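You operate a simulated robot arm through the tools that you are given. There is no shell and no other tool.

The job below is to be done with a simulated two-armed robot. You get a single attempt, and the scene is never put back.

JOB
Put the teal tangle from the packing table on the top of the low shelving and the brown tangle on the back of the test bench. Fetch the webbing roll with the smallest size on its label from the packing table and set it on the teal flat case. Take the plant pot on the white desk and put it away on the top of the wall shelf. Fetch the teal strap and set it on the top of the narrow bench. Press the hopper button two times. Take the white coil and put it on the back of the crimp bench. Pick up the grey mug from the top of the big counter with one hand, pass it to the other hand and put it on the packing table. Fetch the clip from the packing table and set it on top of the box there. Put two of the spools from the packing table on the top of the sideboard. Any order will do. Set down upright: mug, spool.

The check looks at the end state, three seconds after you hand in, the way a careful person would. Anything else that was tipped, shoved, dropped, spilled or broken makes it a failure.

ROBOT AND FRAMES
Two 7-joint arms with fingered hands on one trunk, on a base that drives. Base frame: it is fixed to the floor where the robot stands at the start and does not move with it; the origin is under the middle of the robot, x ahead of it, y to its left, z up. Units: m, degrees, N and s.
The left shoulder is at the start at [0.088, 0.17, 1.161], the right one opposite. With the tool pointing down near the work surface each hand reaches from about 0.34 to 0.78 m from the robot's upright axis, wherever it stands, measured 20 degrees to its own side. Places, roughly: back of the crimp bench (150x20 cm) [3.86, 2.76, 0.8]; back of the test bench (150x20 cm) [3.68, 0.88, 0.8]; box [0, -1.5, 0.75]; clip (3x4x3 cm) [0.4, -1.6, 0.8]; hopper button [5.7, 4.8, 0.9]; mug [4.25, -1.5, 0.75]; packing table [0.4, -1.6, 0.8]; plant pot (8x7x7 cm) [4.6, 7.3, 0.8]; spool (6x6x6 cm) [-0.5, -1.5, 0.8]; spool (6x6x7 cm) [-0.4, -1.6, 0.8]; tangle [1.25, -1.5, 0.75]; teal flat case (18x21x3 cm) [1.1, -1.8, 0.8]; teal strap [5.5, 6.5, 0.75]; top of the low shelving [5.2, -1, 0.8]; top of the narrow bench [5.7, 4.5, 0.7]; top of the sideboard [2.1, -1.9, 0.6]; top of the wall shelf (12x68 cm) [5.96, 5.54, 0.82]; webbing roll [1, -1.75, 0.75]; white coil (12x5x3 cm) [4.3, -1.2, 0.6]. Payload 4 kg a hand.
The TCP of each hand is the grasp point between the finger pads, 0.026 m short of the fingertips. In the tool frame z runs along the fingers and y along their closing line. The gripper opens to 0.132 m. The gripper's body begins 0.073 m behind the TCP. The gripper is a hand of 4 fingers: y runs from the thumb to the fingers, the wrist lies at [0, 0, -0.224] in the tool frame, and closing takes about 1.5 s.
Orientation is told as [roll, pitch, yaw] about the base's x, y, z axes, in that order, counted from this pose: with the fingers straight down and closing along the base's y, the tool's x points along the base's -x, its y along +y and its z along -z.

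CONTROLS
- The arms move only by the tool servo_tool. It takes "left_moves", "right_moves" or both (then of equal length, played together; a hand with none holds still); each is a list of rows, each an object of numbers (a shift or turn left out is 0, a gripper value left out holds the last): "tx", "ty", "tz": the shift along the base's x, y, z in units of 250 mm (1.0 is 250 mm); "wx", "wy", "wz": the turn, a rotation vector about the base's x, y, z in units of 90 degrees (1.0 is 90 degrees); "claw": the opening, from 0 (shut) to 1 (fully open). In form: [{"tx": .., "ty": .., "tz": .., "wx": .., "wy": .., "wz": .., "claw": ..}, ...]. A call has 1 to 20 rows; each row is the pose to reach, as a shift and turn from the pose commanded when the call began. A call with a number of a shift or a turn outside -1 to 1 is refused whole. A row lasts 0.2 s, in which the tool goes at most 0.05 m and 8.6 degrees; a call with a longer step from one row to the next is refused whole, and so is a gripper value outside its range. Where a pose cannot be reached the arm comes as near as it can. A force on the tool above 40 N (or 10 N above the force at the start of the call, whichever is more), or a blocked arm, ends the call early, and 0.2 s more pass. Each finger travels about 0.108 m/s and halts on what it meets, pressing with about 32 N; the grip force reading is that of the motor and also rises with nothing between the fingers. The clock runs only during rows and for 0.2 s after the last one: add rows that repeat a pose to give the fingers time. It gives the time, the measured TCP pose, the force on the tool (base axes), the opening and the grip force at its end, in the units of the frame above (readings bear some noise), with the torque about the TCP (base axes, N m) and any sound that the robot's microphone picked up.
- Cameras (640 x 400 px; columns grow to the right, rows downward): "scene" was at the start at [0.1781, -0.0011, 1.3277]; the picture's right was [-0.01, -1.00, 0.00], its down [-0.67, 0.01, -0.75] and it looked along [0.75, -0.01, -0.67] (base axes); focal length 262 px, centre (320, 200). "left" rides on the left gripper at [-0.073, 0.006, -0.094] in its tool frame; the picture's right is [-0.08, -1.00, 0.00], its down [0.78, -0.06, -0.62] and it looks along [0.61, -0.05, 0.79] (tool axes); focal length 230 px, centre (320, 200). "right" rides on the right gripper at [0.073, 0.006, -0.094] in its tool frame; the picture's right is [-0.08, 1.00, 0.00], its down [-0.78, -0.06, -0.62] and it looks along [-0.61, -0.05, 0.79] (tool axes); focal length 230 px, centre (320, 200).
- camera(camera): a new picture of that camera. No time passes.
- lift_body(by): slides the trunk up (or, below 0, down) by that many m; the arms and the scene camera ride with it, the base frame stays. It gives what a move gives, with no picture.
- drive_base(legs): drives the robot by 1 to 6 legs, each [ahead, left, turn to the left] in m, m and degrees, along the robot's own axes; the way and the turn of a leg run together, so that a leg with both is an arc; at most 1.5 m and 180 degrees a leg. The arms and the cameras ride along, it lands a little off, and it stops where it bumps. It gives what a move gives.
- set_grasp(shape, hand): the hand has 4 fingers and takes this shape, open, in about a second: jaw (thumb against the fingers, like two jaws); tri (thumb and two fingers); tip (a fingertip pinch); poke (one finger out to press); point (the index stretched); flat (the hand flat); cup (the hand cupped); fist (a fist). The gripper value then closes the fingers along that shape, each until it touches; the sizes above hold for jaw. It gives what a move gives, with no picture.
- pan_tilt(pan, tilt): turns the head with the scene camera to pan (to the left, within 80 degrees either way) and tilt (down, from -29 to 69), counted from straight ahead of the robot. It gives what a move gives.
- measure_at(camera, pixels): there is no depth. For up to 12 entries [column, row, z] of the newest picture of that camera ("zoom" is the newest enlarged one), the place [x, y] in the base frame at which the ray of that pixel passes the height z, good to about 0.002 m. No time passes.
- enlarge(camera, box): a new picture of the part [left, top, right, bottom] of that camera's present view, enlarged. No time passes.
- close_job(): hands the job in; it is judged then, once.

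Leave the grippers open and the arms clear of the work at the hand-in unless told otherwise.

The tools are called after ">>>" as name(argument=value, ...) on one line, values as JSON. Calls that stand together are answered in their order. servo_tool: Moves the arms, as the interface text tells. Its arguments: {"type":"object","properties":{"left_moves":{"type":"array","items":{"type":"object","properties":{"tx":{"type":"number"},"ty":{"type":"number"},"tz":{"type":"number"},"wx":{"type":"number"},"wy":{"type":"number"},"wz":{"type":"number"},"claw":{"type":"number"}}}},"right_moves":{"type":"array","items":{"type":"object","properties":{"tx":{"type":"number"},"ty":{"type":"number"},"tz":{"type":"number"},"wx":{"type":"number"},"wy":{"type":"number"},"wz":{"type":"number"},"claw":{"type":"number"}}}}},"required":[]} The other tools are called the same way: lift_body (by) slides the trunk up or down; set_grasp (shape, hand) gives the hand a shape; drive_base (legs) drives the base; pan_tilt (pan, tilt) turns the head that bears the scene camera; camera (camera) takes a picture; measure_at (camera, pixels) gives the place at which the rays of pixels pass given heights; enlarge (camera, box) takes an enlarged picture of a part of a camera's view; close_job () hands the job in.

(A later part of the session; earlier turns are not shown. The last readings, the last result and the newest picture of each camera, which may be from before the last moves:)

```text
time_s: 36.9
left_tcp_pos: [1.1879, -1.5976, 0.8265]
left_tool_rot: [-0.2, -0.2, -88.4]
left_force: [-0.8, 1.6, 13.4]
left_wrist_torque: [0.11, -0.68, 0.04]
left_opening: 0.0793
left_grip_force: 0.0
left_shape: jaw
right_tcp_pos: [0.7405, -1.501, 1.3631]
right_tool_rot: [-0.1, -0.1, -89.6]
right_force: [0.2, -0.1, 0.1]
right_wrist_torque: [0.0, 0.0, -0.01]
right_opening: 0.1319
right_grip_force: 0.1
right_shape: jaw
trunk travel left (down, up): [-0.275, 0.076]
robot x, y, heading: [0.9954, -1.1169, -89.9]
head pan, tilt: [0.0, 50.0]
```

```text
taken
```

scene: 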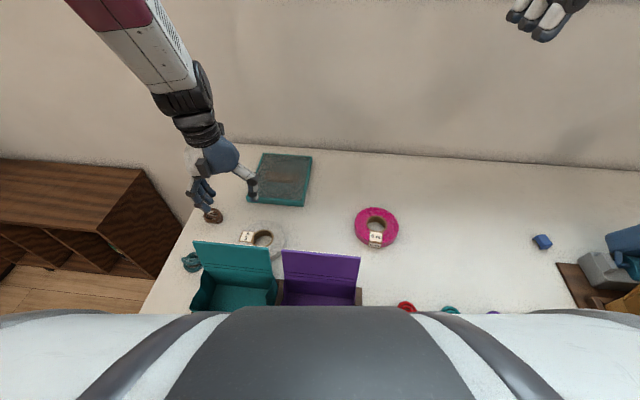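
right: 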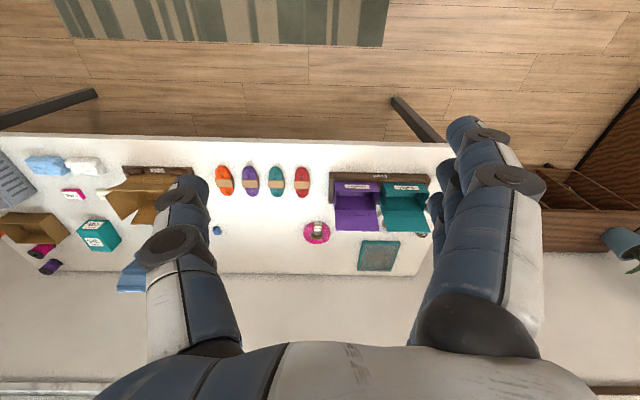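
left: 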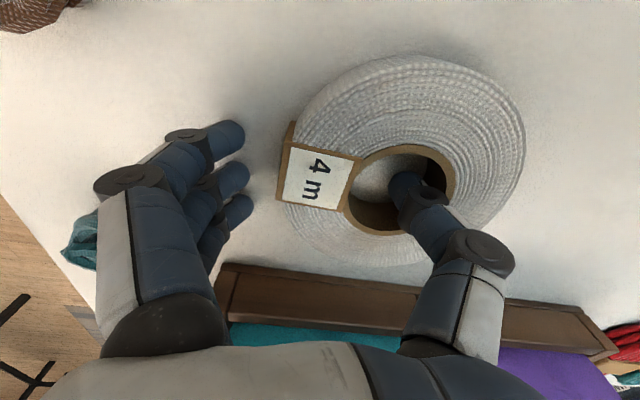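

The thumb is in the hole; the 13 N force says the tips just touch the table. I raise 4 mm and close.

>>> servo_tool(left_moves=[{"tz": 0.016}, {"tz": 0.016, "claw": 0.3}, {"tz": 0.016, "claw": 0.1}, {"tz": 0.016, "claw": 0.0}, {"tz": 0.016, "claw": 0.0}, {"tz": 0.016, "claw": 0.0}, {"tz": 0.016, "claw": 0.0}, {"tz": 0.016, "claw": 0.0}])

>>> camera(camera="left")

```text
time_s: 38.7
left_tcp_pos: [1.1878, -1.5987, 0.8286]
left_tool_rot: [-0.1, -0.1, -88.3]
left_force: [0.6, -0.3, 0.2]
left_wrist_torque: [0.01, -0.04, 0.03]
left_opening: 0.0238
left_grip_force: 31.6
left_shape: jaw
right_tcp_pos: [0.7412, -1.5019, 1.3633]
right_tool_rot: [0.0, 0.0, -89.7]
right_force: [0.2, -0.4, 0.3]
right_wrist_torque: [0.01, -0.03, -0.01]
right_opening: 0.1319
right_grip_force: 0.2
right_shape: jaw
trunk travel left (down, up): [-0.275, 0.076]
robot x, y, heading: [0.9962, -1.117, -89.9]
head pan, tilt: [0.0, 50.0]
```

```text
taken
```

left: 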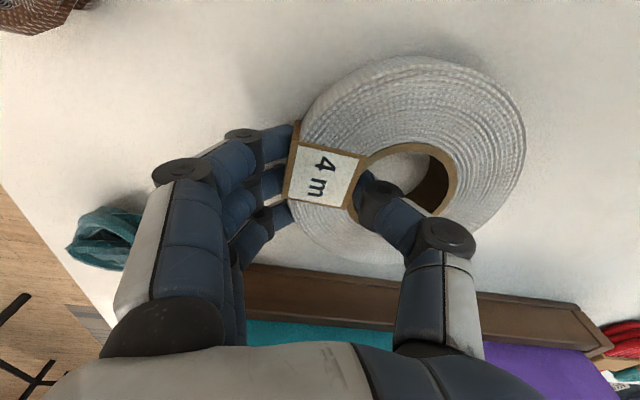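

It grips the wall with 31 N. I lift 8 cm.

>>> servo_tool(left_moves=[{"tz": 0.06}, {"tz": 0.14}, {"tz": 0.24}, {"tz": 0.34}, {"tz": 0.34}])

>>> camera(camera="left")

>>> enlarge(camera="scene", box=[150, 120, 310, 260])

```text
time_s: 39.9
left_tcp_pos: [1.1872, -1.6005, 0.9143]
left_tool_rot: [-0.1, 0.0, -88.2]
left_force: [-0.4, -0.2, -2.3]
left_wrist_torque: [0.02, -0.08, 0.0]
left_opening: 0.024
left_grip_force: 31.8
left_shape: jaw
right_tcp_pos: [0.7419, -1.5023, 1.3633]
right_tool_rot: [0.0, 0.0, -89.5]
right_force: [0.1, -0.2, -0.4]
right_wrist_torque: [-0.03, 0.02, -0.02]
right_opening: 0.1318
right_grip_force: 0.0
right_shape: jaw
trunk travel left (down, up): [-0.275, 0.076]
robot x, y, heading: [0.9956, -1.117, -89.7]
head pan, tilt: [0.0, 50.0]
```

```text
taken
```

left: 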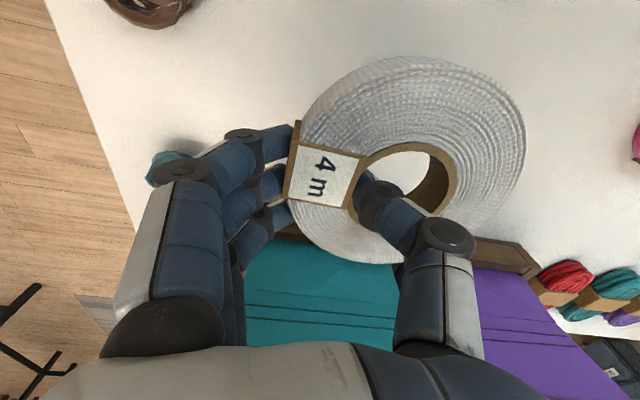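

```text
2.86 times, centred on (230, 190) of scene
```

zoom: 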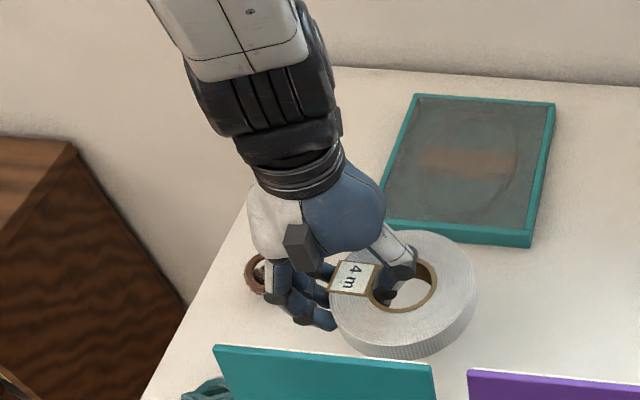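

The roll hangs level. I carry it over the flat case (shift −0.018 x, −0.215 y) at this height.

>>> servo_tool(left_moves=[{"tx": -0.014, "ty": -0.17}, {"tx": -0.028, "ty": -0.34}, {"tx": -0.042, "ty": -0.51}, {"tx": -0.056, "ty": -0.68}, {"tx": -0.072, "ty": -0.86}, {"tx": -0.072, "ty": -0.86}, {"tx": -0.072, "ty": -0.86}])

>>> enlarge(camera="scene", box=[170, 100, 330, 240])

>>> camera(camera="left")

```text
time_s: 41.5
left_tcp_pos: [1.1729, -1.8138, 0.9119]
left_tool_rot: [-0.1, 0.1, -88.1]
left_force: [0.4, 0.3, -1.9]
left_wrist_torque: [0.01, -0.08, 0.01]
left_opening: 0.024
left_grip_force: 31.9
left_shape: jaw
right_tcp_pos: [0.7412, -1.5026, 1.3618]
right_tool_rot: [0.0, 0.1, -89.6]
right_force: [0.1, 0.4, -0.9]
right_wrist_torque: [0.04, 0.04, -0.02]
right_opening: 0.1319
right_grip_force: 0.0
right_shape: jaw
trunk travel left (down, up): [-0.275, 0.076]
robot x, y, heading: [0.9952, -1.1158, -89.9]
head pan, tilt: [0.0, 50.0]
```

```text
2.86 times, centred on (250, 170) of scene
```

zoom: 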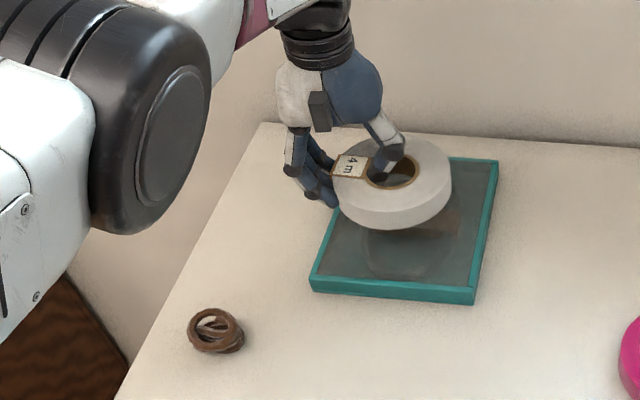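

```text
taken
```

left: 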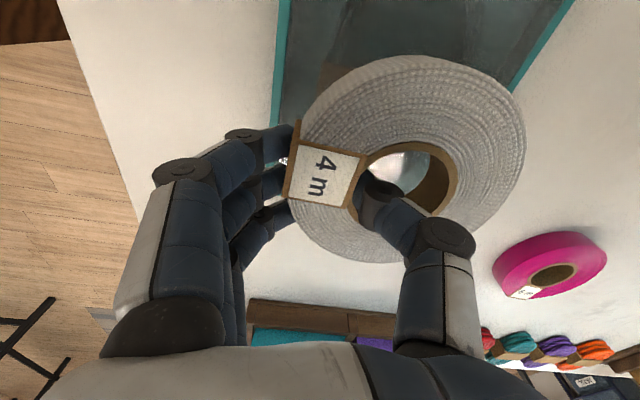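

The roll hovers over the case. I lower 4.8 cm, then feel for contact.

>>> servo_tool(left_moves=[{"tz": -0.08}, {"tz": -0.15}, {"tz": -0.19}, {"tz": -0.19}])

>>> enlarge(camera="scene", box=[200, 100, 320, 220])

```text
time_s: 42.5
left_tcp_pos: [1.1735, -1.8047, 0.8679]
left_tool_rot: [0.0, -0.1, -88.3]
left_force: [0.5, -0.5, -2.4]
left_wrist_torque: [0.04, -0.07, 0.01]
left_opening: 0.0239
left_grip_force: 31.9
left_shape: jaw
left hand out of reach, approached as far as the arm can: row 1, 2, 3, 4
right_tcp_pos: [0.7409, -1.5031, 1.3633]
right_tool_rot: [0.0, -0.1, -89.6]
right_force: [-0.2, -0.4, -0.1]
right_wrist_torque: [0.0, -0.02, -0.02]
right_opening: 0.1318
right_grip_force: 0.0
right_shape: jaw
trunk travel left (down, up): [-0.275, 0.076]
robot x, y, heading: [0.9934, -1.1191, -89.6]
head pan, tilt: [0.0, 50.0]
```

```text
3.33 times, centred on (260, 160) of scene
```

zoom: 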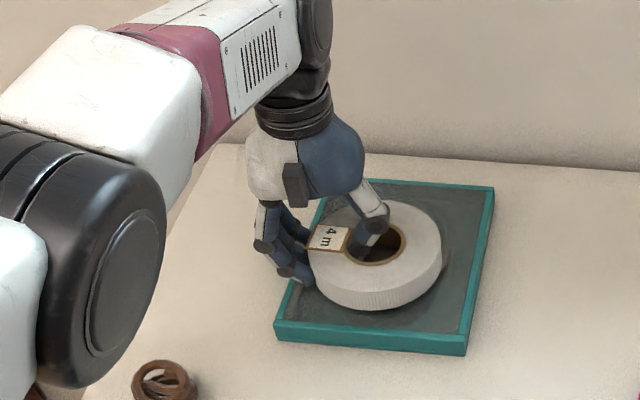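

The arm reached its limit in y but the roll is well over the case. I lower the trunk 8 mm to set it down.

>>> lift_body(by=-0.008)

```text
time_s: 43.1
left_tcp_pos: [1.1728, -1.8058, 0.8608]
left_tool_rot: [-0.1, -0.1, -88.3]
left_force: [0.2, 0.0, -2.1]
left_wrist_torque: [0.01, -0.07, 0.02]
left_opening: 0.0238
left_grip_force: 32.1
left_shape: jaw
right_tcp_pos: [0.7409, -1.5023, 1.3561]
right_tool_rot: [0.1, 0.0, -89.7]
right_force: [0.9, -0.2, 0.1]
right_wrist_torque: [-0.01, 0.0, 0.01]
right_opening: 0.1317
right_grip_force: 0.1
right_shape: jaw
trunk travel left (down, up): [-0.267, 0.084]
robot x, y, heading: [0.9966, -1.118, -89.6]
head pan, tilt: [0.0, 50.0]
```

Still carrying its weight (−2 N). I lower 3 mm more.

>>> lift_body(by=-0.003)

```text
time_s: 43.6
left_tcp_pos: [1.1721, -1.8059, 0.8562]
left_tool_rot: [-0.1, 0.0, -88.3]
left_force: [0.6, -0.6, -0.8]
left_wrist_torque: [0.01, -0.11, -0.03]
left_opening: 0.0237
left_grip_force: 32.2
left_shape: jaw
right_tcp_pos: [0.7409, -1.5015, 1.3526]
right_tool_rot: [0.1, 0.0, -89.7]
right_force: [0.5, 0.0, -0.1]
right_wrist_torque: [-0.03, 0.02, 0.0]
right_opening: 0.1322
right_grip_force: 0.1
right_shape: jaw
trunk travel left (down, up): [-0.264, 0.087]
robot x, y, heading: [0.9971, -1.1165, -89.6]
head pan, tilt: [0.0, 50.0]
```

Contact begins (−0.8 N). I open slightly, so the thumb does not push the far side of the hole, and look.

>>> servo_tool(left_moves=[{"claw": 0.25}, {"claw": 0.34}, {"claw": 0.34}, {"claw": 0.34}])

>>> camera(camera="left")

```text
time_s: 44.6
left_tcp_pos: [1.1748, -1.806, 0.8573]
left_tool_rot: [-0.1, -0.1, -88.3]
left_force: [0.2, 0.0, 0.1]
left_wrist_torque: [-0.01, 0.0, -0.01]
left_opening: 0.0444
left_grip_force: 0.1
left_shape: jaw
right_tcp_pos: [0.7412, -1.5015, 1.3522]
right_tool_rot: [0.0, 0.0, -89.7]
right_force: [0.9, 0.3, -0.3]
right_wrist_torque: [-0.03, 0.03, 0.03]
right_opening: 0.1319
right_grip_force: 0.0
right_shape: jaw
trunk travel left (down, up): [-0.264, 0.087]
robot x, y, heading: [0.994, -1.1125, -89.7]
head pan, tilt: [0.0, 50.0]
```

```text
taken
```

left: 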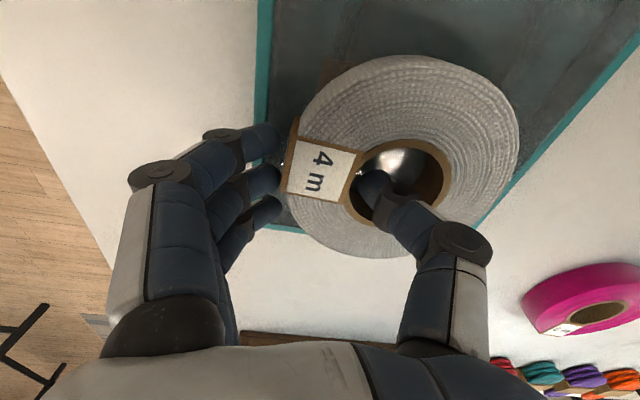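

Released. I lift straight up and check the roll on the case.

>>> servo_tool(left_moves=[{"tz": 0.1}, {"tz": 0.25}, {"tz": 0.4}, {"tz": 0.56}, {"tz": 0.72}, {"tz": 0.88}])

>>> camera(camera="left")

>>> enlarge(camera="scene", box=[200, 100, 320, 220])

```text
time_s: 46.0
left_tcp_pos: [1.1724, -1.8263, 1.0778]
left_tool_rot: [-0.2, 0.1, -88.3]
left_force: [-0.4, -0.1, -1.0]
left_wrist_torque: [-0.02, 0.01, 0.05]
left_opening: 0.0442
left_grip_force: 0.0
left_shape: jaw
left hand out of reach, approached as far as the arm can: row 1, 2, 3, 4, 5, 6
right_tcp_pos: [0.7417, -1.5014, 1.3531]
right_tool_rot: [0.0, -0.1, -89.7]
right_force: [0.2, -0.3, -0.1]
right_wrist_torque: [0.01, 0.0, -0.02]
right_opening: 0.1317
right_grip_force: 0.1
right_shape: jaw
trunk travel left (down, up): [-0.264, 0.087]
robot x, y, heading: [0.9966, -1.1159, -89.7]
head pan, tilt: [0.0, 50.0]
```

```text
taken
```

left: 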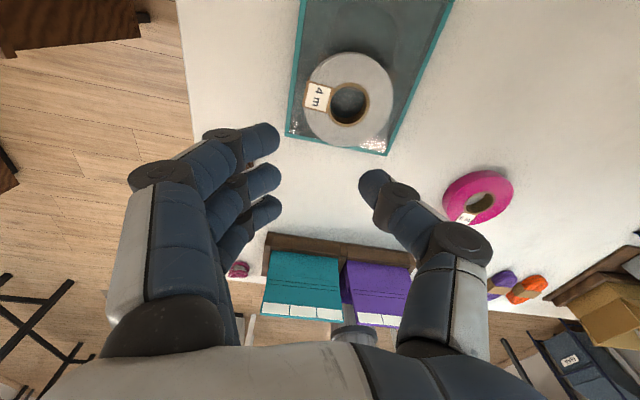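

```text
3.33 times, centred on (260, 160) of scene
```

zoom: 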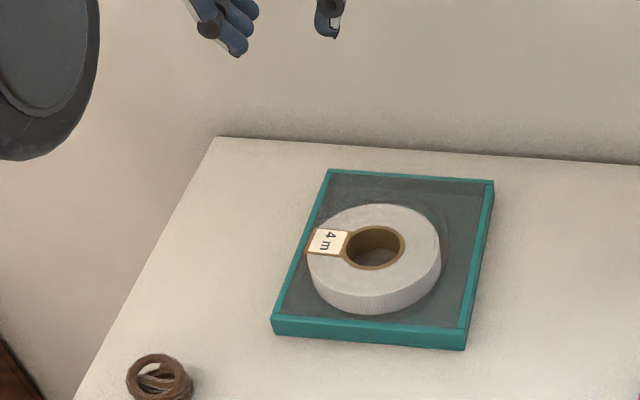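

The 4 m roll lies on the flat case. Next the clip: I raise the left hand and back off, then go to x≈0.55.

>>> servo_tool(left_moves=[{"tz": 0.15, "ty": 0.08}, {"tz": 0.3, "ty": 0.16}, {"tz": 0.45, "ty": 0.24, "claw": 1.0}, {"tz": 0.5, "ty": 0.42}, {"tz": 0.5, "ty": 0.6}, {"tz": 0.5, "ty": 0.78}, {"tz": 0.5, "ty": 0.96}])

>>> drive_base(legs=[[-0.3, 0, 0], [0, -0.45, 0]])

>>> camera(camera="scene")

```text
time_s: 47.6
left_tcp_pos: [1.1512, -1.7863, 1.2527]
left_tool_rot: [0.0, 0.1, -88.2]
left_force: [0.2, 0.1, -0.3]
left_wrist_torque: [0.02, 0.0, -0.02]
left_opening: 0.1318
left_grip_force: 0.2
left_shape: jaw
left hand out of reach, approached as far as the arm can: row 1, 2, 3, 4, 5, 6, 7
right_tcp_pos: [0.7414, -1.5016, 1.3519]
right_tool_rot: [0.0, -0.1, -89.6]
right_force: [0.9, -0.6, -0.4]
right_wrist_torque: [0.03, 0.03, 0.03]
right_opening: 0.132
right_grip_force: 0.1
right_shape: jaw
trunk travel left (down, up): [-0.264, 0.087]
robot x, y, heading: [0.995, -1.1144, -89.7]
head pan, tilt: [0.0, 50.0]
```

```text
time_s: 53.7
left_tcp_pos: [0.7031, -1.4805, 1.2535]
left_tool_rot: [-0.1, 0.1, -88.3]
left_force: [-0.9, -0.4, 0.3]
left_wrist_torque: [-0.02, 0.02, 0.03]
left_opening: 0.1319
left_grip_force: 0.1
left_shape: jaw
right_tcp_pos: [0.2927, -1.1983, 1.3513]
right_tool_rot: [0.0, 0.0, -89.5]
right_force: [0.4, -0.5, -0.2]
right_wrist_torque: [0.01, -0.02, -0.01]
right_opening: 0.1319
right_grip_force: 0.1
right_shape: jaw
trunk travel left (down, up): [-0.264, 0.087]
robot x, y, heading: [0.5449, -0.8145, -89.4]
head pan, tilt: [0.0, 50.0]
```

```text
taken
```

scene: 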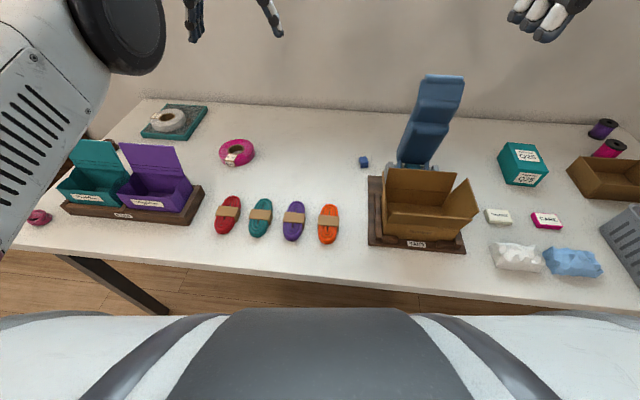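

The clip is at (364,162), next to the blue stand. I zoom in and measure.

>>> enlarge(camera="scene", box=[330, 60, 490, 260])

>>> enlarge(camera="scene", box=[350, 145, 380, 175])

>>> measure_at(camera="scene", pixels=[[364, 166, 0.795], [364, 162, 0.81], [383, 190, 0.795], [395, 165, 0.795], [437, 172, 0.795], [503, 172, 0.795], [525, 185, 0.795], [545, 182, 0.795], [370, 180, 0.795]])

```text
2.00 times, centred on (410, 160) of scene
```

zoom: 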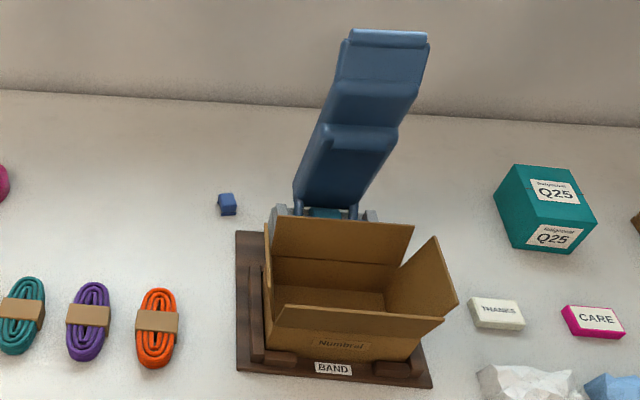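

```text
13.33 times, centred on (365, 160) of scene
```

zoom: 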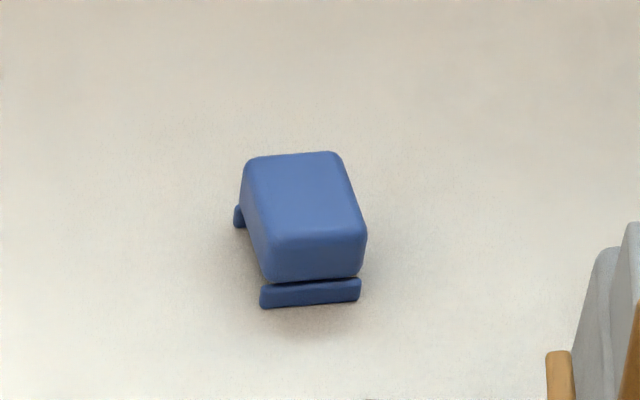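

```text
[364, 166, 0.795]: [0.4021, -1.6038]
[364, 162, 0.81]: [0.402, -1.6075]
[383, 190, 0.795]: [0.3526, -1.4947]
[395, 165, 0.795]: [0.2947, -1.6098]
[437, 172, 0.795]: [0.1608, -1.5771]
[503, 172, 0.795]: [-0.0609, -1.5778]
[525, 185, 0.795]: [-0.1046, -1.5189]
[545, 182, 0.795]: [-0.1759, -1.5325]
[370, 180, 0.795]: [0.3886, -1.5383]
```

I check where the blue lever's top is (445,77) and the Q25 box's corners.

>>> measure_at(camera="scene", pixels=[[430, 75, 1.05], [430, 75, 1.1], [464, 78, 1.05], [464, 78, 1.1], [506, 142, 0.88], [506, 142, 0.9], [536, 186, 0.795], [506, 183, 0.795], [548, 172, 0.88], [515, 172, 0.88]])

>>> enlarge(camera="scene", box=[480, 120, 570, 200])

```text
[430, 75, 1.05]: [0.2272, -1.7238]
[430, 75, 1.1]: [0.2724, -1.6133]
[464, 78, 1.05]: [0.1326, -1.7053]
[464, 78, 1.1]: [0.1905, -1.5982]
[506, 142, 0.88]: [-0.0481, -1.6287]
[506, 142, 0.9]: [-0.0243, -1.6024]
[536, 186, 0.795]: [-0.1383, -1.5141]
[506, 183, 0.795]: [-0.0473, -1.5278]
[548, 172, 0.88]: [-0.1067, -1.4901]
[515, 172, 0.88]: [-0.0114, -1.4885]
```

```text
5.00 times, centred on (525, 160) of scene
```

zoom: 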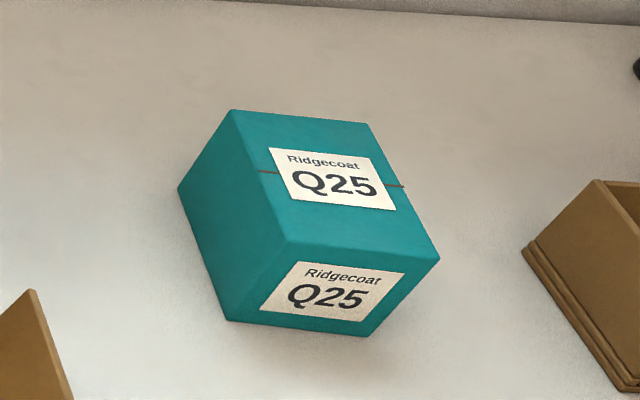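

The lever's top is near (0.2–0.3, −1.7, 1.08). The left arm, whose elbow goes outward left, avoids it best. I drive so the clip lies ahead of the left shoulder: right 0.32, ahead 0.17.

>>> drive_base(legs=[[0, -0.32, 0], [0.17, 0, 0]])

>>> camera(camera="left")

>>> camera(camera="scene")

```text
time_s: 58.1
left_tcp_pos: [0.3872, -1.6532, 1.2534]
left_tool_rot: [-0.1, 0.1, -88.4]
left_force: [0.1, -0.9, -0.1]
left_wrist_torque: [0.04, 0.01, -0.02]
left_opening: 0.1317
left_grip_force: 0.1
left_shape: jaw
right_tcp_pos: [-0.024, -1.3679, 1.352]
right_tool_rot: [0.0, 0.1, -89.8]
right_force: [0.2, 0.1, -0.5]
right_wrist_torque: [0.0, -0.01, 0.0]
right_opening: 0.1318
right_grip_force: 0.1
right_shape: jaw
trunk travel left (down, up): [-0.264, 0.087]
robot x, y, heading: [0.2278, -0.9825, -89.8]
head pan, tilt: [0.0, 50.0]
```

```text
taken
```

left: 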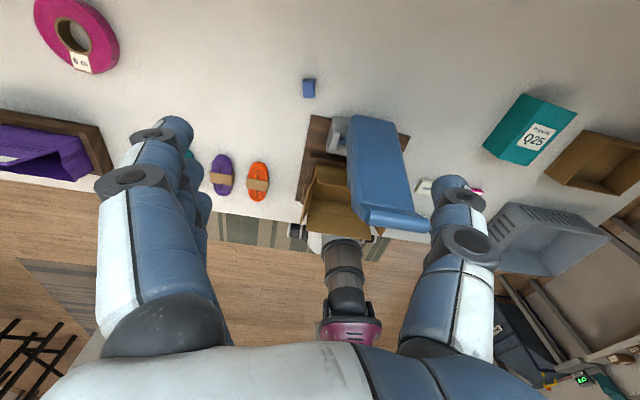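

```text
taken
```

scene: 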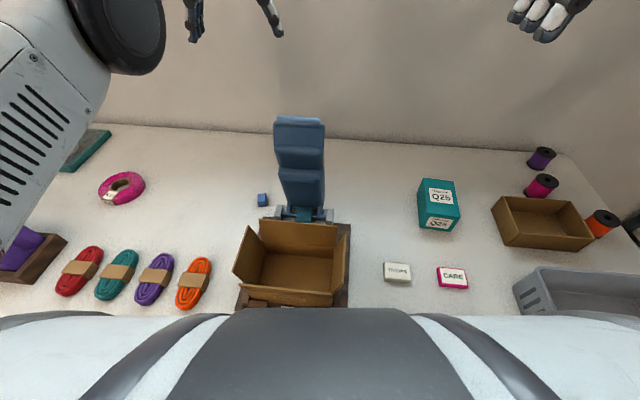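

The lever stands upright near the clip. I measure both more precisely in the left view.

>>> measure_at(camera="left", pixels=[[308, 88, 0.81], [302, 88, 0.81], [315, 88, 0.81], [308, 79, 0.81], [308, 98, 0.81], [347, 118, 0.85], [347, 118, 0.95], [352, 205, 1.05], [360, 222, 1.08], [330, 125, 0.83]])

>>> measure_at(camera="scene", pixels=[[262, 200, 0.81], [274, 118, 1.0], [274, 118, 1.05], [274, 118, 1.1], [275, 210, 0.85], [283, 200, 0.9], [324, 118, 1.05]])

>>> enlarge(camera="left", box=[280, 60, 420, 250])

```text
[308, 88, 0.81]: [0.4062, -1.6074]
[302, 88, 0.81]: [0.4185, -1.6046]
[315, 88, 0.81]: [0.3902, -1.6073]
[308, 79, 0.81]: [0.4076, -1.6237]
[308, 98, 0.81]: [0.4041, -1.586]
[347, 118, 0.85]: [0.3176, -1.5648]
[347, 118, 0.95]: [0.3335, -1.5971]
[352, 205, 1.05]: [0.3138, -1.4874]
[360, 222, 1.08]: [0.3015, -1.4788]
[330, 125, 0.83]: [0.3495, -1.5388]
```

```text
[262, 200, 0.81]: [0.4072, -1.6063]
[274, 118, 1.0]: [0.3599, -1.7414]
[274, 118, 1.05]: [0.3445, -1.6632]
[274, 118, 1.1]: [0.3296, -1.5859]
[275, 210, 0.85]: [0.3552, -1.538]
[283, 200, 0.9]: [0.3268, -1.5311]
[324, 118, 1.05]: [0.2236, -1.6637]
```

```text
2.11 times, centred on (350, 155) of left
```

zoom: 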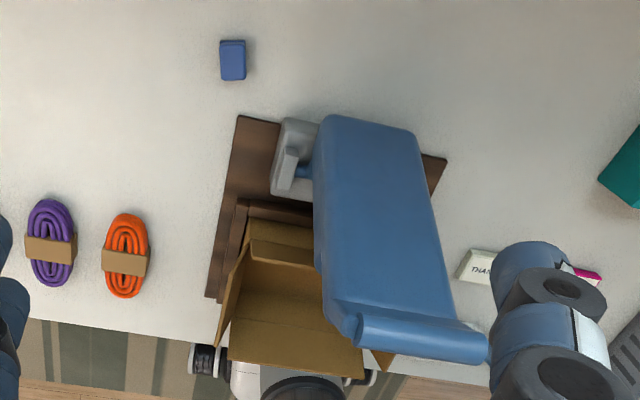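

The lever stands upright at x≈0.2–0.32, y≈−1.53, up to z≈1.135; the clip is at (0.4065,−1.607). I move the base left 0.17 so the left arm comes in from the left, away from the lever.

>>> drive_base(legs=[[0, 0.17, 0]])

>>> servo_tool(left_moves=[{"tx": -0.1, "ty": 0.04, "claw": 0.55}, {"tx": -0.2, "ty": 0.08, "tz": -0.1, "wy": 0.04}, {"tx": -0.3, "ty": 0.12, "tz": -0.2, "wy": 0.09}, {"tx": -0.42, "ty": 0.16, "tz": -0.3, "wy": 0.09}, {"tx": -0.52, "ty": 0.18, "tz": -0.4, "wy": 0.09}, {"tx": -0.52, "ty": 0.18, "tz": -0.5, "wy": 0.09}, {"tx": -0.52, "ty": 0.18, "tz": -0.5, "wy": 0.09}])

>>> camera(camera="left")

>>> camera(camera="scene")

```text
time_s: 60.3
left_tcp_pos: [0.5551, -1.6502, 1.253]
left_tool_rot: [-0.1, 0.0, -88.4]
left_force: [0.6, 0.3, -0.2]
left_wrist_torque: [0.0, 0.01, -0.03]
left_opening: 0.1316
left_grip_force: 0.1
left_shape: jaw
right_tcp_pos: [0.1445, -1.3654, 1.3518]
right_tool_rot: [0.0, 0.1, -89.8]
right_force: [0.4, 0.0, -0.1]
right_wrist_torque: [0.01, 0.0, -0.01]
right_opening: 0.1319
right_grip_force: 0.0
right_shape: jaw
trunk travel left (down, up): [-0.264, 0.087]
robot x, y, heading: [0.3992, -0.9828, -89.6]
head pan, tilt: [0.0, 50.0]
```

```text
time_s: 61.9
left_tcp_pos: [0.4073, -1.6556, 1.1366]
left_tool_rot: [-8.0, 0.4, -88.4]
left_force: [-1.4, 0.4, 0.4]
left_wrist_torque: [0.01, -0.05, 0.02]
left_opening: 0.0733
left_grip_force: 0.1
left_shape: jaw
left hand out of reach, approached as far as the arm can: row 1, 2, 3, 4, 5, 6, 7
right_tcp_pos: [0.1442, -1.366, 1.351]
right_tool_rot: [0.0, 0.0, -89.7]
right_force: [0.0, 0.7, 0.0]
right_wrist_torque: [-0.01, 0.0, -0.03]
right_opening: 0.1321
right_grip_force: 0.2
right_shape: jaw
trunk travel left (down, up): [-0.264, 0.087]
robot x, y, heading: [0.3981, -0.9783, -90.1]
head pan, tilt: [0.0, 50.0]
```

```text
taken
```

left: 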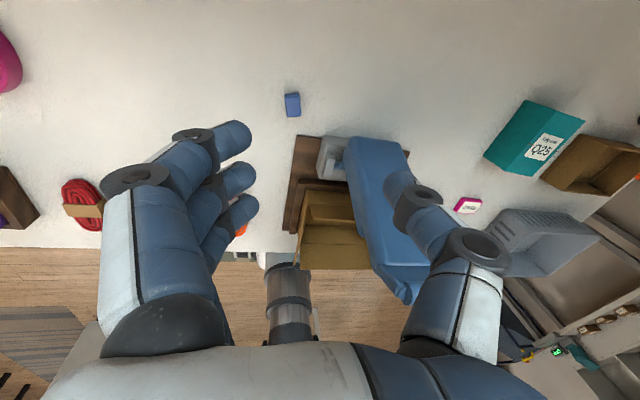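

```text
taken
```

scene: 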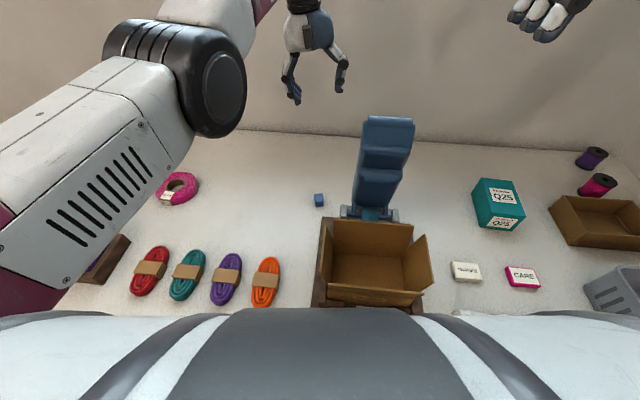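

The hand is behind the lever. I go down in stages along y≈−1.62, tilted 8° away from the lever.

>>> servo_tool(left_moves=[{"ty": 0.06, "tz": -0.1}, {"ty": 0.12, "tz": -0.25}, {"ty": 0.16, "tz": -0.4}, {"ty": 0.18, "tz": -0.55}, {"ty": 0.18, "tz": -0.55}])

>>> camera(camera="left")

>>> camera(camera="scene")

```text
time_s: 63.1
left_tcp_pos: [0.4065, -1.6643, 0.9995]
left_tool_rot: [-8.2, -0.1, -87.1]
left_force: [0.3, 0.5, -0.4]
left_wrist_torque: [-0.01, 0.03, -0.01]
left_opening: 0.0737
left_grip_force: 0.1
left_shape: jaw
left hand out of reach, approached as far as the arm can: row 1, 2, 3, 4, 5
right_tcp_pos: [0.1439, -1.366, 1.3526]
right_tool_rot: [0.0, 0.0, -89.8]
right_force: [-0.2, 1.2, 0.5]
right_wrist_torque: [-0.01, 0.02, 0.01]
right_opening: 0.132
right_grip_force: 0.2
right_shape: jaw
trunk travel left (down, up): [-0.264, 0.087]
robot x, y, heading: [0.3948, -0.9786, -89.7]
head pan, tilt: [0.0, 50.0]
```

```text
taken
```

left: 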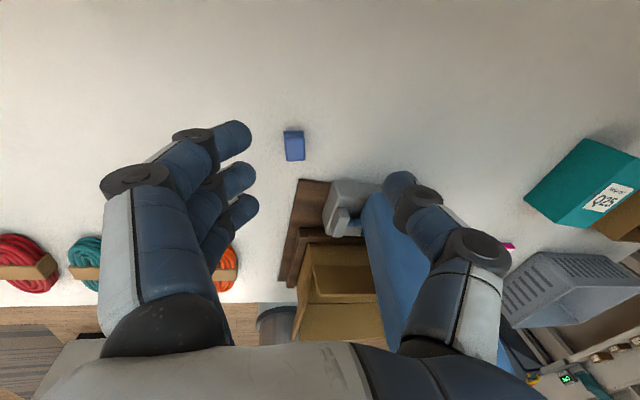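

```text
taken
```

scene: 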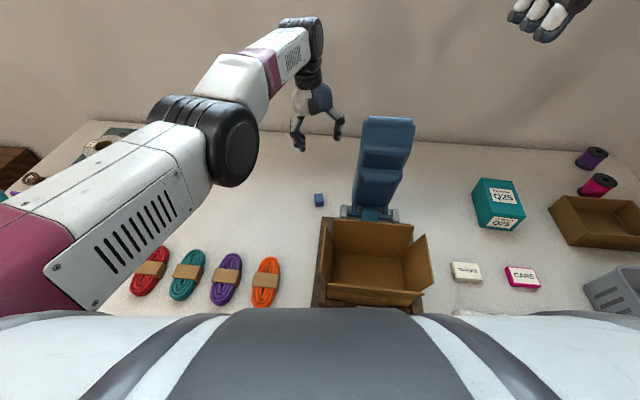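

The commanded point is still farther out than the arm got. I bring it back in y until the reading follows.

>>> servo_tool(left_moves=[{"ty": 0.1}, {"ty": 0.2}, {"ty": 0.25}, {"ty": 0.25}])

```text
time_s: 64.3
left_tcp_pos: [0.4104, -1.666, 0.9946]
left_tool_rot: [-8.1, 0.4, -84.8]
left_force: [0.2, 0.0, 0.2]
left_wrist_torque: [-0.02, -0.02, 0.03]
left_opening: 0.0735
left_grip_force: 0.0
left_shape: jaw
left hand out of reach, approached as far as the arm can: row 1, 2, 3, 4
right_tcp_pos: [0.1444, -1.3659, 1.3522]
right_tool_rot: [0.0, 0.0, -89.8]
right_force: [0.5, 0.3, 0.4]
right_wrist_torque: [0.02, -0.01, 0.01]
right_opening: 0.1318
right_grip_force: 0.0
right_shape: jaw
trunk travel left (down, up): [-0.264, 0.087]
robot x, y, heading: [0.3991, -0.9821, -89.8]
head pan, tilt: [0.0, 50.0]
stopped in row 4 (left hand): the arm was blocked; the commanded pose is now the measured one
```

The arm is at a joint limit reaching inward, not outward. I raise the hand again, then drive right 0.15 so the clip lies ahead of the left shoulder.

>>> servo_tool(left_moves=[{"tz": 0.15}, {"tz": 0.3}, {"tz": 0.45, "tx": 0.1}, {"tz": 0.6, "tx": 0.2}, {"tz": 0.75, "tx": 0.3}, {"tz": 0.9, "tx": 0.4}, {"tz": 1.0, "tx": 0.5}])

>>> drive_base(legs=[[0, -0.15, 0]])

>>> servo_tool(left_moves=[{"ty": 0.0}])

```text
time_s: 65.9
left_tcp_pos: [0.5313, -1.6589, 1.2433]
left_tool_rot: [-8.1, 0.5, -85.3]
left_force: [0.1, 0.0, 0.3]
left_wrist_torque: [0.02, -0.01, -0.01]
left_opening: 0.0735
left_grip_force: 0.2
left_shape: jaw
left hand out of reach, approached as far as the arm can: row 4, 7
right_tcp_pos: [0.1446, -1.3664, 1.353]
right_tool_rot: [0.0, -0.1, -89.8]
right_force: [-0.1, -0.5, -0.6]
right_wrist_torque: [-0.04, 0.03, 0.01]
right_opening: 0.1319
right_grip_force: 0.1
right_shape: jaw
trunk travel left (down, up): [-0.264, 0.087]
robot x, y, heading: [0.4001, -0.9787, -89.9]
head pan, tilt: [0.0, 50.0]
```

```text
time_s: 67.8
left_tcp_pos: [0.382, -1.6599, 1.2426]
left_tool_rot: [-8.0, 0.3, -85.1]
left_force: [0.0, 0.4, 0.7]
left_wrist_torque: [0.0, 0.03, 0.02]
left_opening: 0.073
left_grip_force: 0.0
left_shape: jaw
right_tcp_pos: [-0.0043, -1.3678, 1.3511]
right_tool_rot: [0.0, 0.1, -89.7]
right_force: [0.3, -0.3, -1.2]
right_wrist_torque: [0.02, -0.02, 0.0]
right_opening: 0.1317
right_grip_force: 0.0
right_shape: jaw
trunk travel left (down, up): [-0.264, 0.087]
robot x, y, heading: [0.2494, -0.9839, -89.8]
head pan, tilt: [0.0, 50.0]
```

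```text
time_s: 68.2
left_tcp_pos: [0.3825, -1.659, 1.2435]
left_tool_rot: [-8.0, 0.4, -85.1]
left_force: [-0.3, -0.7, 0.5]
left_wrist_torque: [0.03, 0.0, 0.0]
left_opening: 0.073
left_grip_force: 0.1
left_shape: jaw
right_tcp_pos: [-0.0029, -1.3669, 1.3515]
right_tool_rot: [0.0, 0.0, -89.6]
right_force: [0.1, 0.2, -0.6]
right_wrist_torque: [0.01, -0.01, -0.01]
right_opening: 0.1316
right_grip_force: 0.0
right_shape: jaw
trunk travel left (down, up): [-0.264, 0.087]
robot x, y, heading: [0.248, -0.9816, -89.8]
head pan, tilt: [0.0, 50.0]
```

Now in reach. I lower to z≈1.02 over the clip (0.408,−1.615), coming down behind the lever.

>>> servo_tool(left_moves=[{"tx": 0.1, "tz": -0.15}, {"tx": 0.1, "tz": -0.3, "ty": 0.05}, {"tx": 0.1, "tz": -0.45, "ty": 0.1}, {"tx": 0.1, "tz": -0.6, "ty": 0.14}, {"tx": 0.1, "tz": -0.75, "ty": 0.17}, {"tx": 0.1, "tz": -0.9, "ty": 0.18}, {"tx": 0.1, "tz": -0.9, "ty": 0.18}])

>>> camera(camera="left")

>>> camera(camera="scene")

```text
time_s: 69.8
left_tcp_pos: [0.3968, -1.6942, 1.0204]
left_tool_rot: [-8.0, 0.4, -85.3]
left_force: [0.2, -0.2, -1.5]
left_wrist_torque: [0.03, -0.01, 0.01]
left_opening: 0.0731
left_grip_force: 0.0
left_shape: jaw
left hand out of reach, approached as far as the arm can: row 1, 2, 3, 4, 5, 6, 7
right_tcp_pos: [-0.0035, -1.3668, 1.3519]
right_tool_rot: [-0.1, 0.0, -89.7]
right_force: [-0.2, 0.6, 0.6]
right_wrist_torque: [-0.02, 0.03, -0.01]
right_opening: 0.1321
right_grip_force: 0.0
right_shape: jaw
trunk travel left (down, up): [-0.264, 0.087]
robot x, y, heading: [0.2512, -0.9778, -89.8]
head pan, tilt: [0.0, 50.0]
```

```text
taken
```

left: 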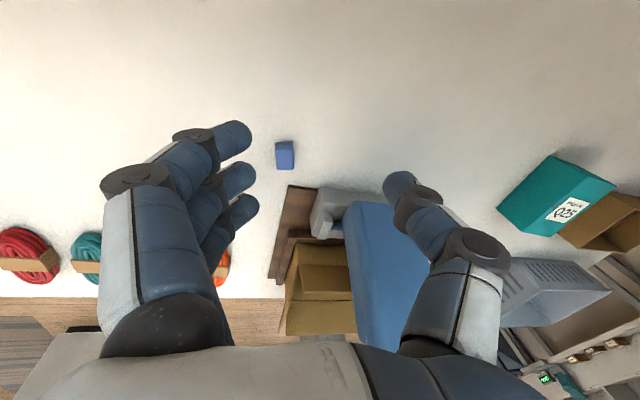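

```text
taken
```

scene: 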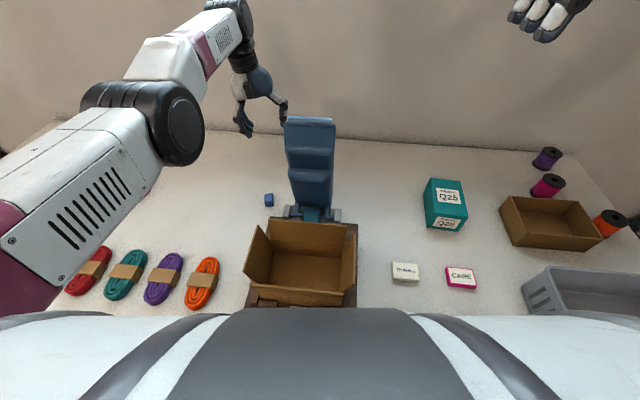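

The reading again went outward in y although I asked inward; the arm seems stuck in an awkward posture since it was fully stretched. I raise and pull back to free it, watching the readings.

>>> servo_tool(left_moves=[{"tz": 0.1}, {"tz": 0.25, "tx": 0.05}, {"tz": 0.4, "tx": 0.1}, {"tz": 0.55, "tx": 0.2}, {"tz": 0.7, "tx": 0.3}, {"tz": 0.85, "tx": 0.4}, {"tz": 0.95, "tx": 0.5}, {"tz": 0.95, "tx": 0.5}])

>>> servo_tool(left_moves=[{"ty": 0.15}, {"ty": 0.3}, {"ty": 0.45}, {"ty": 0.6}, {"ty": 0.75}, {"ty": 0.9}, {"ty": 0.9}])

>>> camera(camera="scene")

```text
time_s: 71.6
left_tcp_pos: [0.5207, -1.6618, 1.2446]
left_tool_rot: [-7.9, 0.4, -85.2]
left_force: [-0.7, 0.2, -1.1]
left_wrist_torque: [0.0, -0.03, 0.03]
left_opening: 0.0732
left_grip_force: 0.1
left_shape: jaw
left hand out of reach, approached as far as the arm can: row 4, 5, 6, 7, 8
right_tcp_pos: [-0.0053, -1.3671, 1.3515]
right_tool_rot: [0.1, -0.1, -89.7]
right_force: [-0.3, -1.1, 0.1]
right_wrist_torque: [0.0, -0.06, 0.01]
right_opening: 0.1319
right_grip_force: 0.1
right_shape: jaw
trunk travel left (down, up): [-0.264, 0.087]
robot x, y, heading: [0.2508, -0.9824, -89.8]
head pan, tilt: [0.0, 50.0]
```

```text
time_s: 73.2
left_tcp_pos: [0.536, -1.6387, 1.2928]
left_tool_rot: [-7.9, 0.3, -85.0]
left_force: [0.0, 0.2, 0.1]
left_wrist_torque: [0.02, 0.01, 0.01]
left_opening: 0.0732
left_grip_force: 0.0
left_shape: jaw
left hand out of reach, approached as far as the arm can: row 1, 2, 3, 4, 5, 6, 7
right_tcp_pos: [-0.0039, -1.3663, 1.3523]
right_tool_rot: [0.0, 0.0, -89.7]
right_force: [-0.1, 0.2, 0.3]
right_wrist_torque: [-0.03, -0.03, 0.04]
right_opening: 0.1319
right_grip_force: 0.1
right_shape: jaw
trunk travel left (down, up): [-0.264, 0.087]
robot x, y, heading: [0.2488, -0.9786, -90.1]
head pan, tilt: [0.0, 50.0]
```

```text
taken
```

scene: 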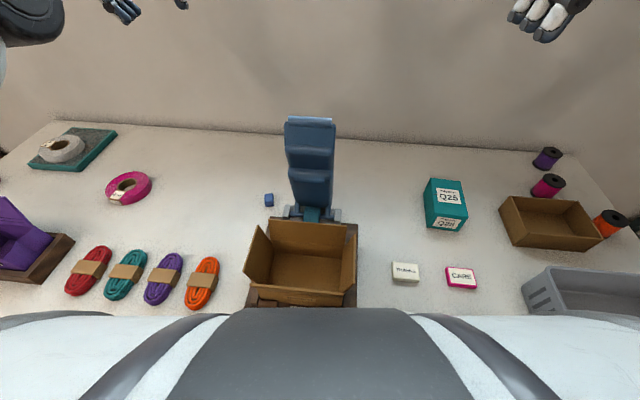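

The elbow seems stuck straight. I try pulling further back toward myself while moving outward left and up, to bend it.

>>> servo_tool(left_moves=[{"ty": 0.15, "tx": 0.1}, {"ty": 0.3, "tx": 0.2}, {"ty": 0.45, "tx": 0.25}, {"ty": 0.6, "tx": 0.3}, {"ty": 0.75, "tx": 0.3}, {"ty": 0.9, "tx": 0.3}, {"ty": 1.0, "tx": 0.3}, {"ty": 1.0, "tx": 0.3}, {"ty": 1.0, "tx": 0.3}])

```text
time_s: 75.4
left_tcp_pos: [0.6143, -1.4324, 1.3439]
left_tool_rot: [-3.3, -7.9, -87.6]
left_force: [-1.2, -1.2, 0.0]
left_wrist_torque: [0.04, -0.07, 0.04]
left_opening: 0.0728
left_grip_force: 0.0
left_shape: jaw
left hand out of reach, approached as far as the arm can: row 1, 2, 3, 4, 5, 6, 7
right_tcp_pos: [-0.0067, -1.369, 1.3494]
right_tool_rot: [0.1, 0.1, -89.5]
right_force: [-0.9, -1.2, -0.9]
right_wrist_torque: [0.07, -0.06, -0.02]
right_opening: 0.1317
right_grip_force: 0.2
right_shape: jaw
trunk travel left (down, up): [-0.264, 0.087]
robot x, y, heading: [0.2531, -0.9808, -89.5]
head pan, tilt: [0.0, 50.0]
stopped in row 9 (left hand): the arm was blocked; the commanded pose is now the measured one
```

It came free. I straighten the wrist, pull in a little more and check it follows.

>>> servo_tool(left_moves=[{"ty": 0.05, "wx": 0.04, "wy": 0.02}, {"ty": 0.15, "wx": 0.085, "wy": 0.05}, {"ty": 0.25, "wx": 0.085, "wy": 0.05}, {"ty": 0.25, "wx": 0.085, "wy": 0.05}])

>>> camera(camera="scene")

```text
time_s: 76.4
left_tcp_pos: [0.6174, -1.3645, 1.3436]
left_tool_rot: [-7.8, -0.1, -87.2]
left_force: [0.7, 0.4, -0.2]
left_wrist_torque: [-0.03, -0.01, -0.01]
left_opening: 0.0727
left_grip_force: 0.0
left_shape: jaw
right_tcp_pos: [-0.0027, -1.3663, 1.3514]
right_tool_rot: [-0.1, -0.1, -89.5]
right_force: [-0.2, 0.1, 0.3]
right_wrist_torque: [-0.02, 0.03, -0.01]
right_opening: 0.132
right_grip_force: 0.0
right_shape: jaw
trunk travel left (down, up): [-0.264, 0.087]
robot x, y, heading: [0.2468, -0.9806, -89.9]
head pan, tilt: [0.0, 50.0]
```

```text
taken
```

scene: 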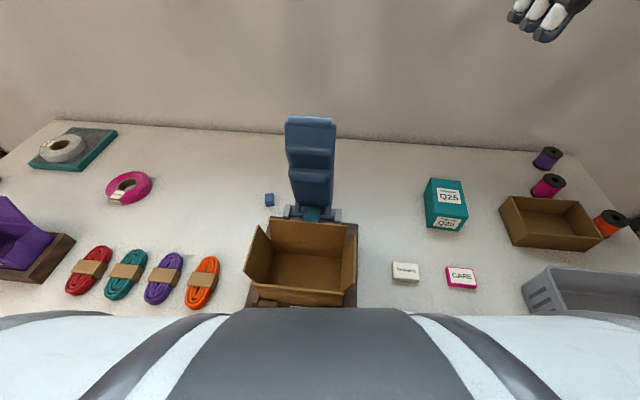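

It follows. I move above the clip (0.408,−1.612) staying inside reach, then lower.

>>> servo_tool(left_moves=[{"tx": -0.1, "ty": -0.12}, {"tx": -0.2, "ty": -0.24}, {"tx": -0.3, "ty": -0.36, "tz": -0.05}, {"tx": -0.4, "ty": -0.48, "tz": -0.12}, {"tx": -0.5, "ty": -0.6, "tz": -0.2}, {"tx": -0.6, "ty": -0.72, "tz": -0.28}, {"tx": -0.7, "ty": -0.84, "tz": -0.36}, {"tx": -0.8, "ty": -0.95, "tz": -0.44}, {"tx": -0.838, "ty": -0.99, "tz": -0.56}, {"tx": -0.838, "ty": -0.99, "tz": -0.7}, {"tx": -0.838, "ty": -0.99, "tz": -0.84}, {"tx": -0.838, "ty": -0.99, "tz": -0.97}, {"tx": -0.838, "ty": -0.99, "tz": -0.97}])

>>> camera(camera="left")

>>> camera(camera="scene")

```text
time_s: 79.2
left_tcp_pos: [0.4112, -1.6147, 1.1022]
left_tool_rot: [-7.8, -0.2, -87.1]
left_force: [0.2, -0.8, 0.3]
left_wrist_torque: [0.02, -0.02, -0.01]
left_opening: 0.0724
left_grip_force: 0.0
left_shape: jaw
right_tcp_pos: [-0.0038, -1.3663, 1.3531]
right_tool_rot: [0.0, -0.1, -89.6]
right_force: [-0.4, -0.1, -0.5]
right_wrist_torque: [-0.02, -0.03, 0.0]
right_opening: 0.1319
right_grip_force: 0.2
right_shape: jaw
trunk travel left (down, up): [-0.264, 0.087]
robot x, y, heading: [0.2513, -0.9822, -89.8]
head pan, tilt: [0.0, 50.0]
```

```text
taken
```

left: 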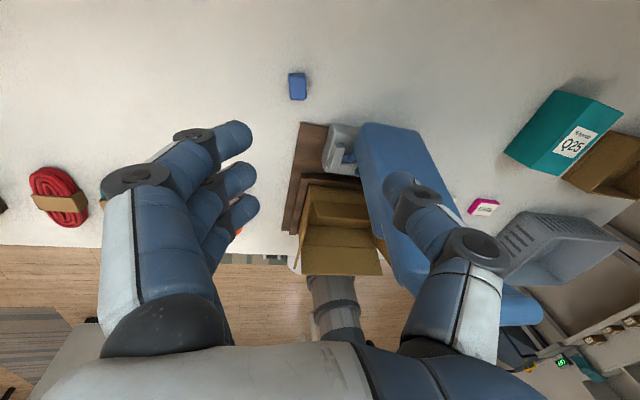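

```text
taken
```

scene: 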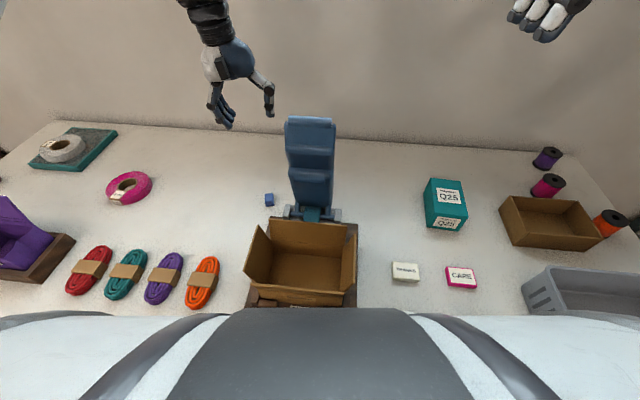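

Good. I continue down to z≈0.93 and look again.

>>> servo_tool(left_moves=[{"tz": -0.15}, {"tz": -0.3}, {"tz": -0.45}, {"tz": -0.6}, {"tz": -0.7}, {"tz": -0.7}])

>>> camera(camera="left")

>>> enlarge(camera="scene", box=[200, 80, 360, 240])

```text
time_s: 80.6
left_tcp_pos: [0.4102, -1.6128, 0.9269]
left_tool_rot: [-7.8, -0.2, -87.2]
left_force: [0.7, 0.0, 0.9]
left_wrist_torque: [0.0, 0.02, 0.0]
left_opening: 0.0726
left_grip_force: 0.0
left_shape: jaw
right_tcp_pos: [-0.0033, -1.3664, 1.3529]
right_tool_rot: [0.0, -0.1, -89.6]
right_force: [0.2, 0.2, -0.3]
right_wrist_torque: [0.02, -0.03, 0.02]
right_opening: 0.1321
right_grip_force: 0.0
right_shape: jaw
trunk travel left (down, up): [-0.264, 0.087]
robot x, y, heading: [0.2505, -0.9809, -89.7]
head pan, tilt: [0.0, 50.0]
```

```text
taken
```

left: 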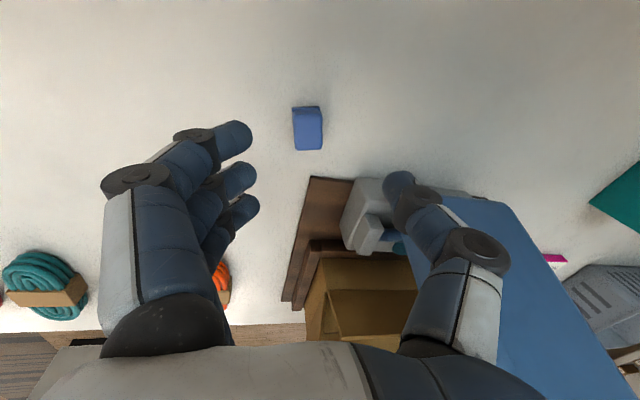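

```text
2.50 times, centred on (280, 160) of scene
```

zoom: 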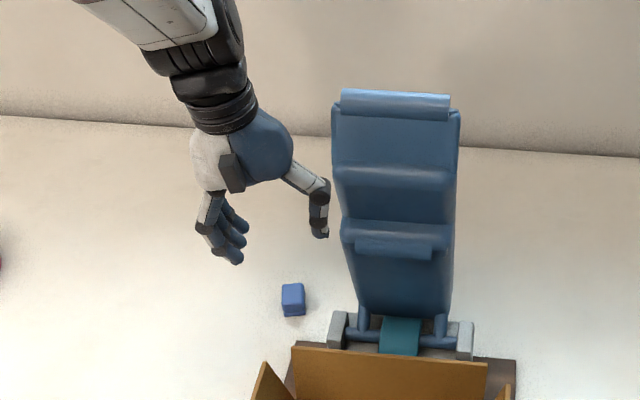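

I re-measure the clip in this view.

>>> measure_at(camera="left", pixels=[[307, 128, 0.815], [293, 128, 0.82], [322, 128, 0.82], [307, 106, 0.825], [308, 150, 0.82]])

```text
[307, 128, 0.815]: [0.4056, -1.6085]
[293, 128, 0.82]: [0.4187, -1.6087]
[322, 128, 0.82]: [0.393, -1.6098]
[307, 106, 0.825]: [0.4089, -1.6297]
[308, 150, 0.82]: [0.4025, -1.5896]
```

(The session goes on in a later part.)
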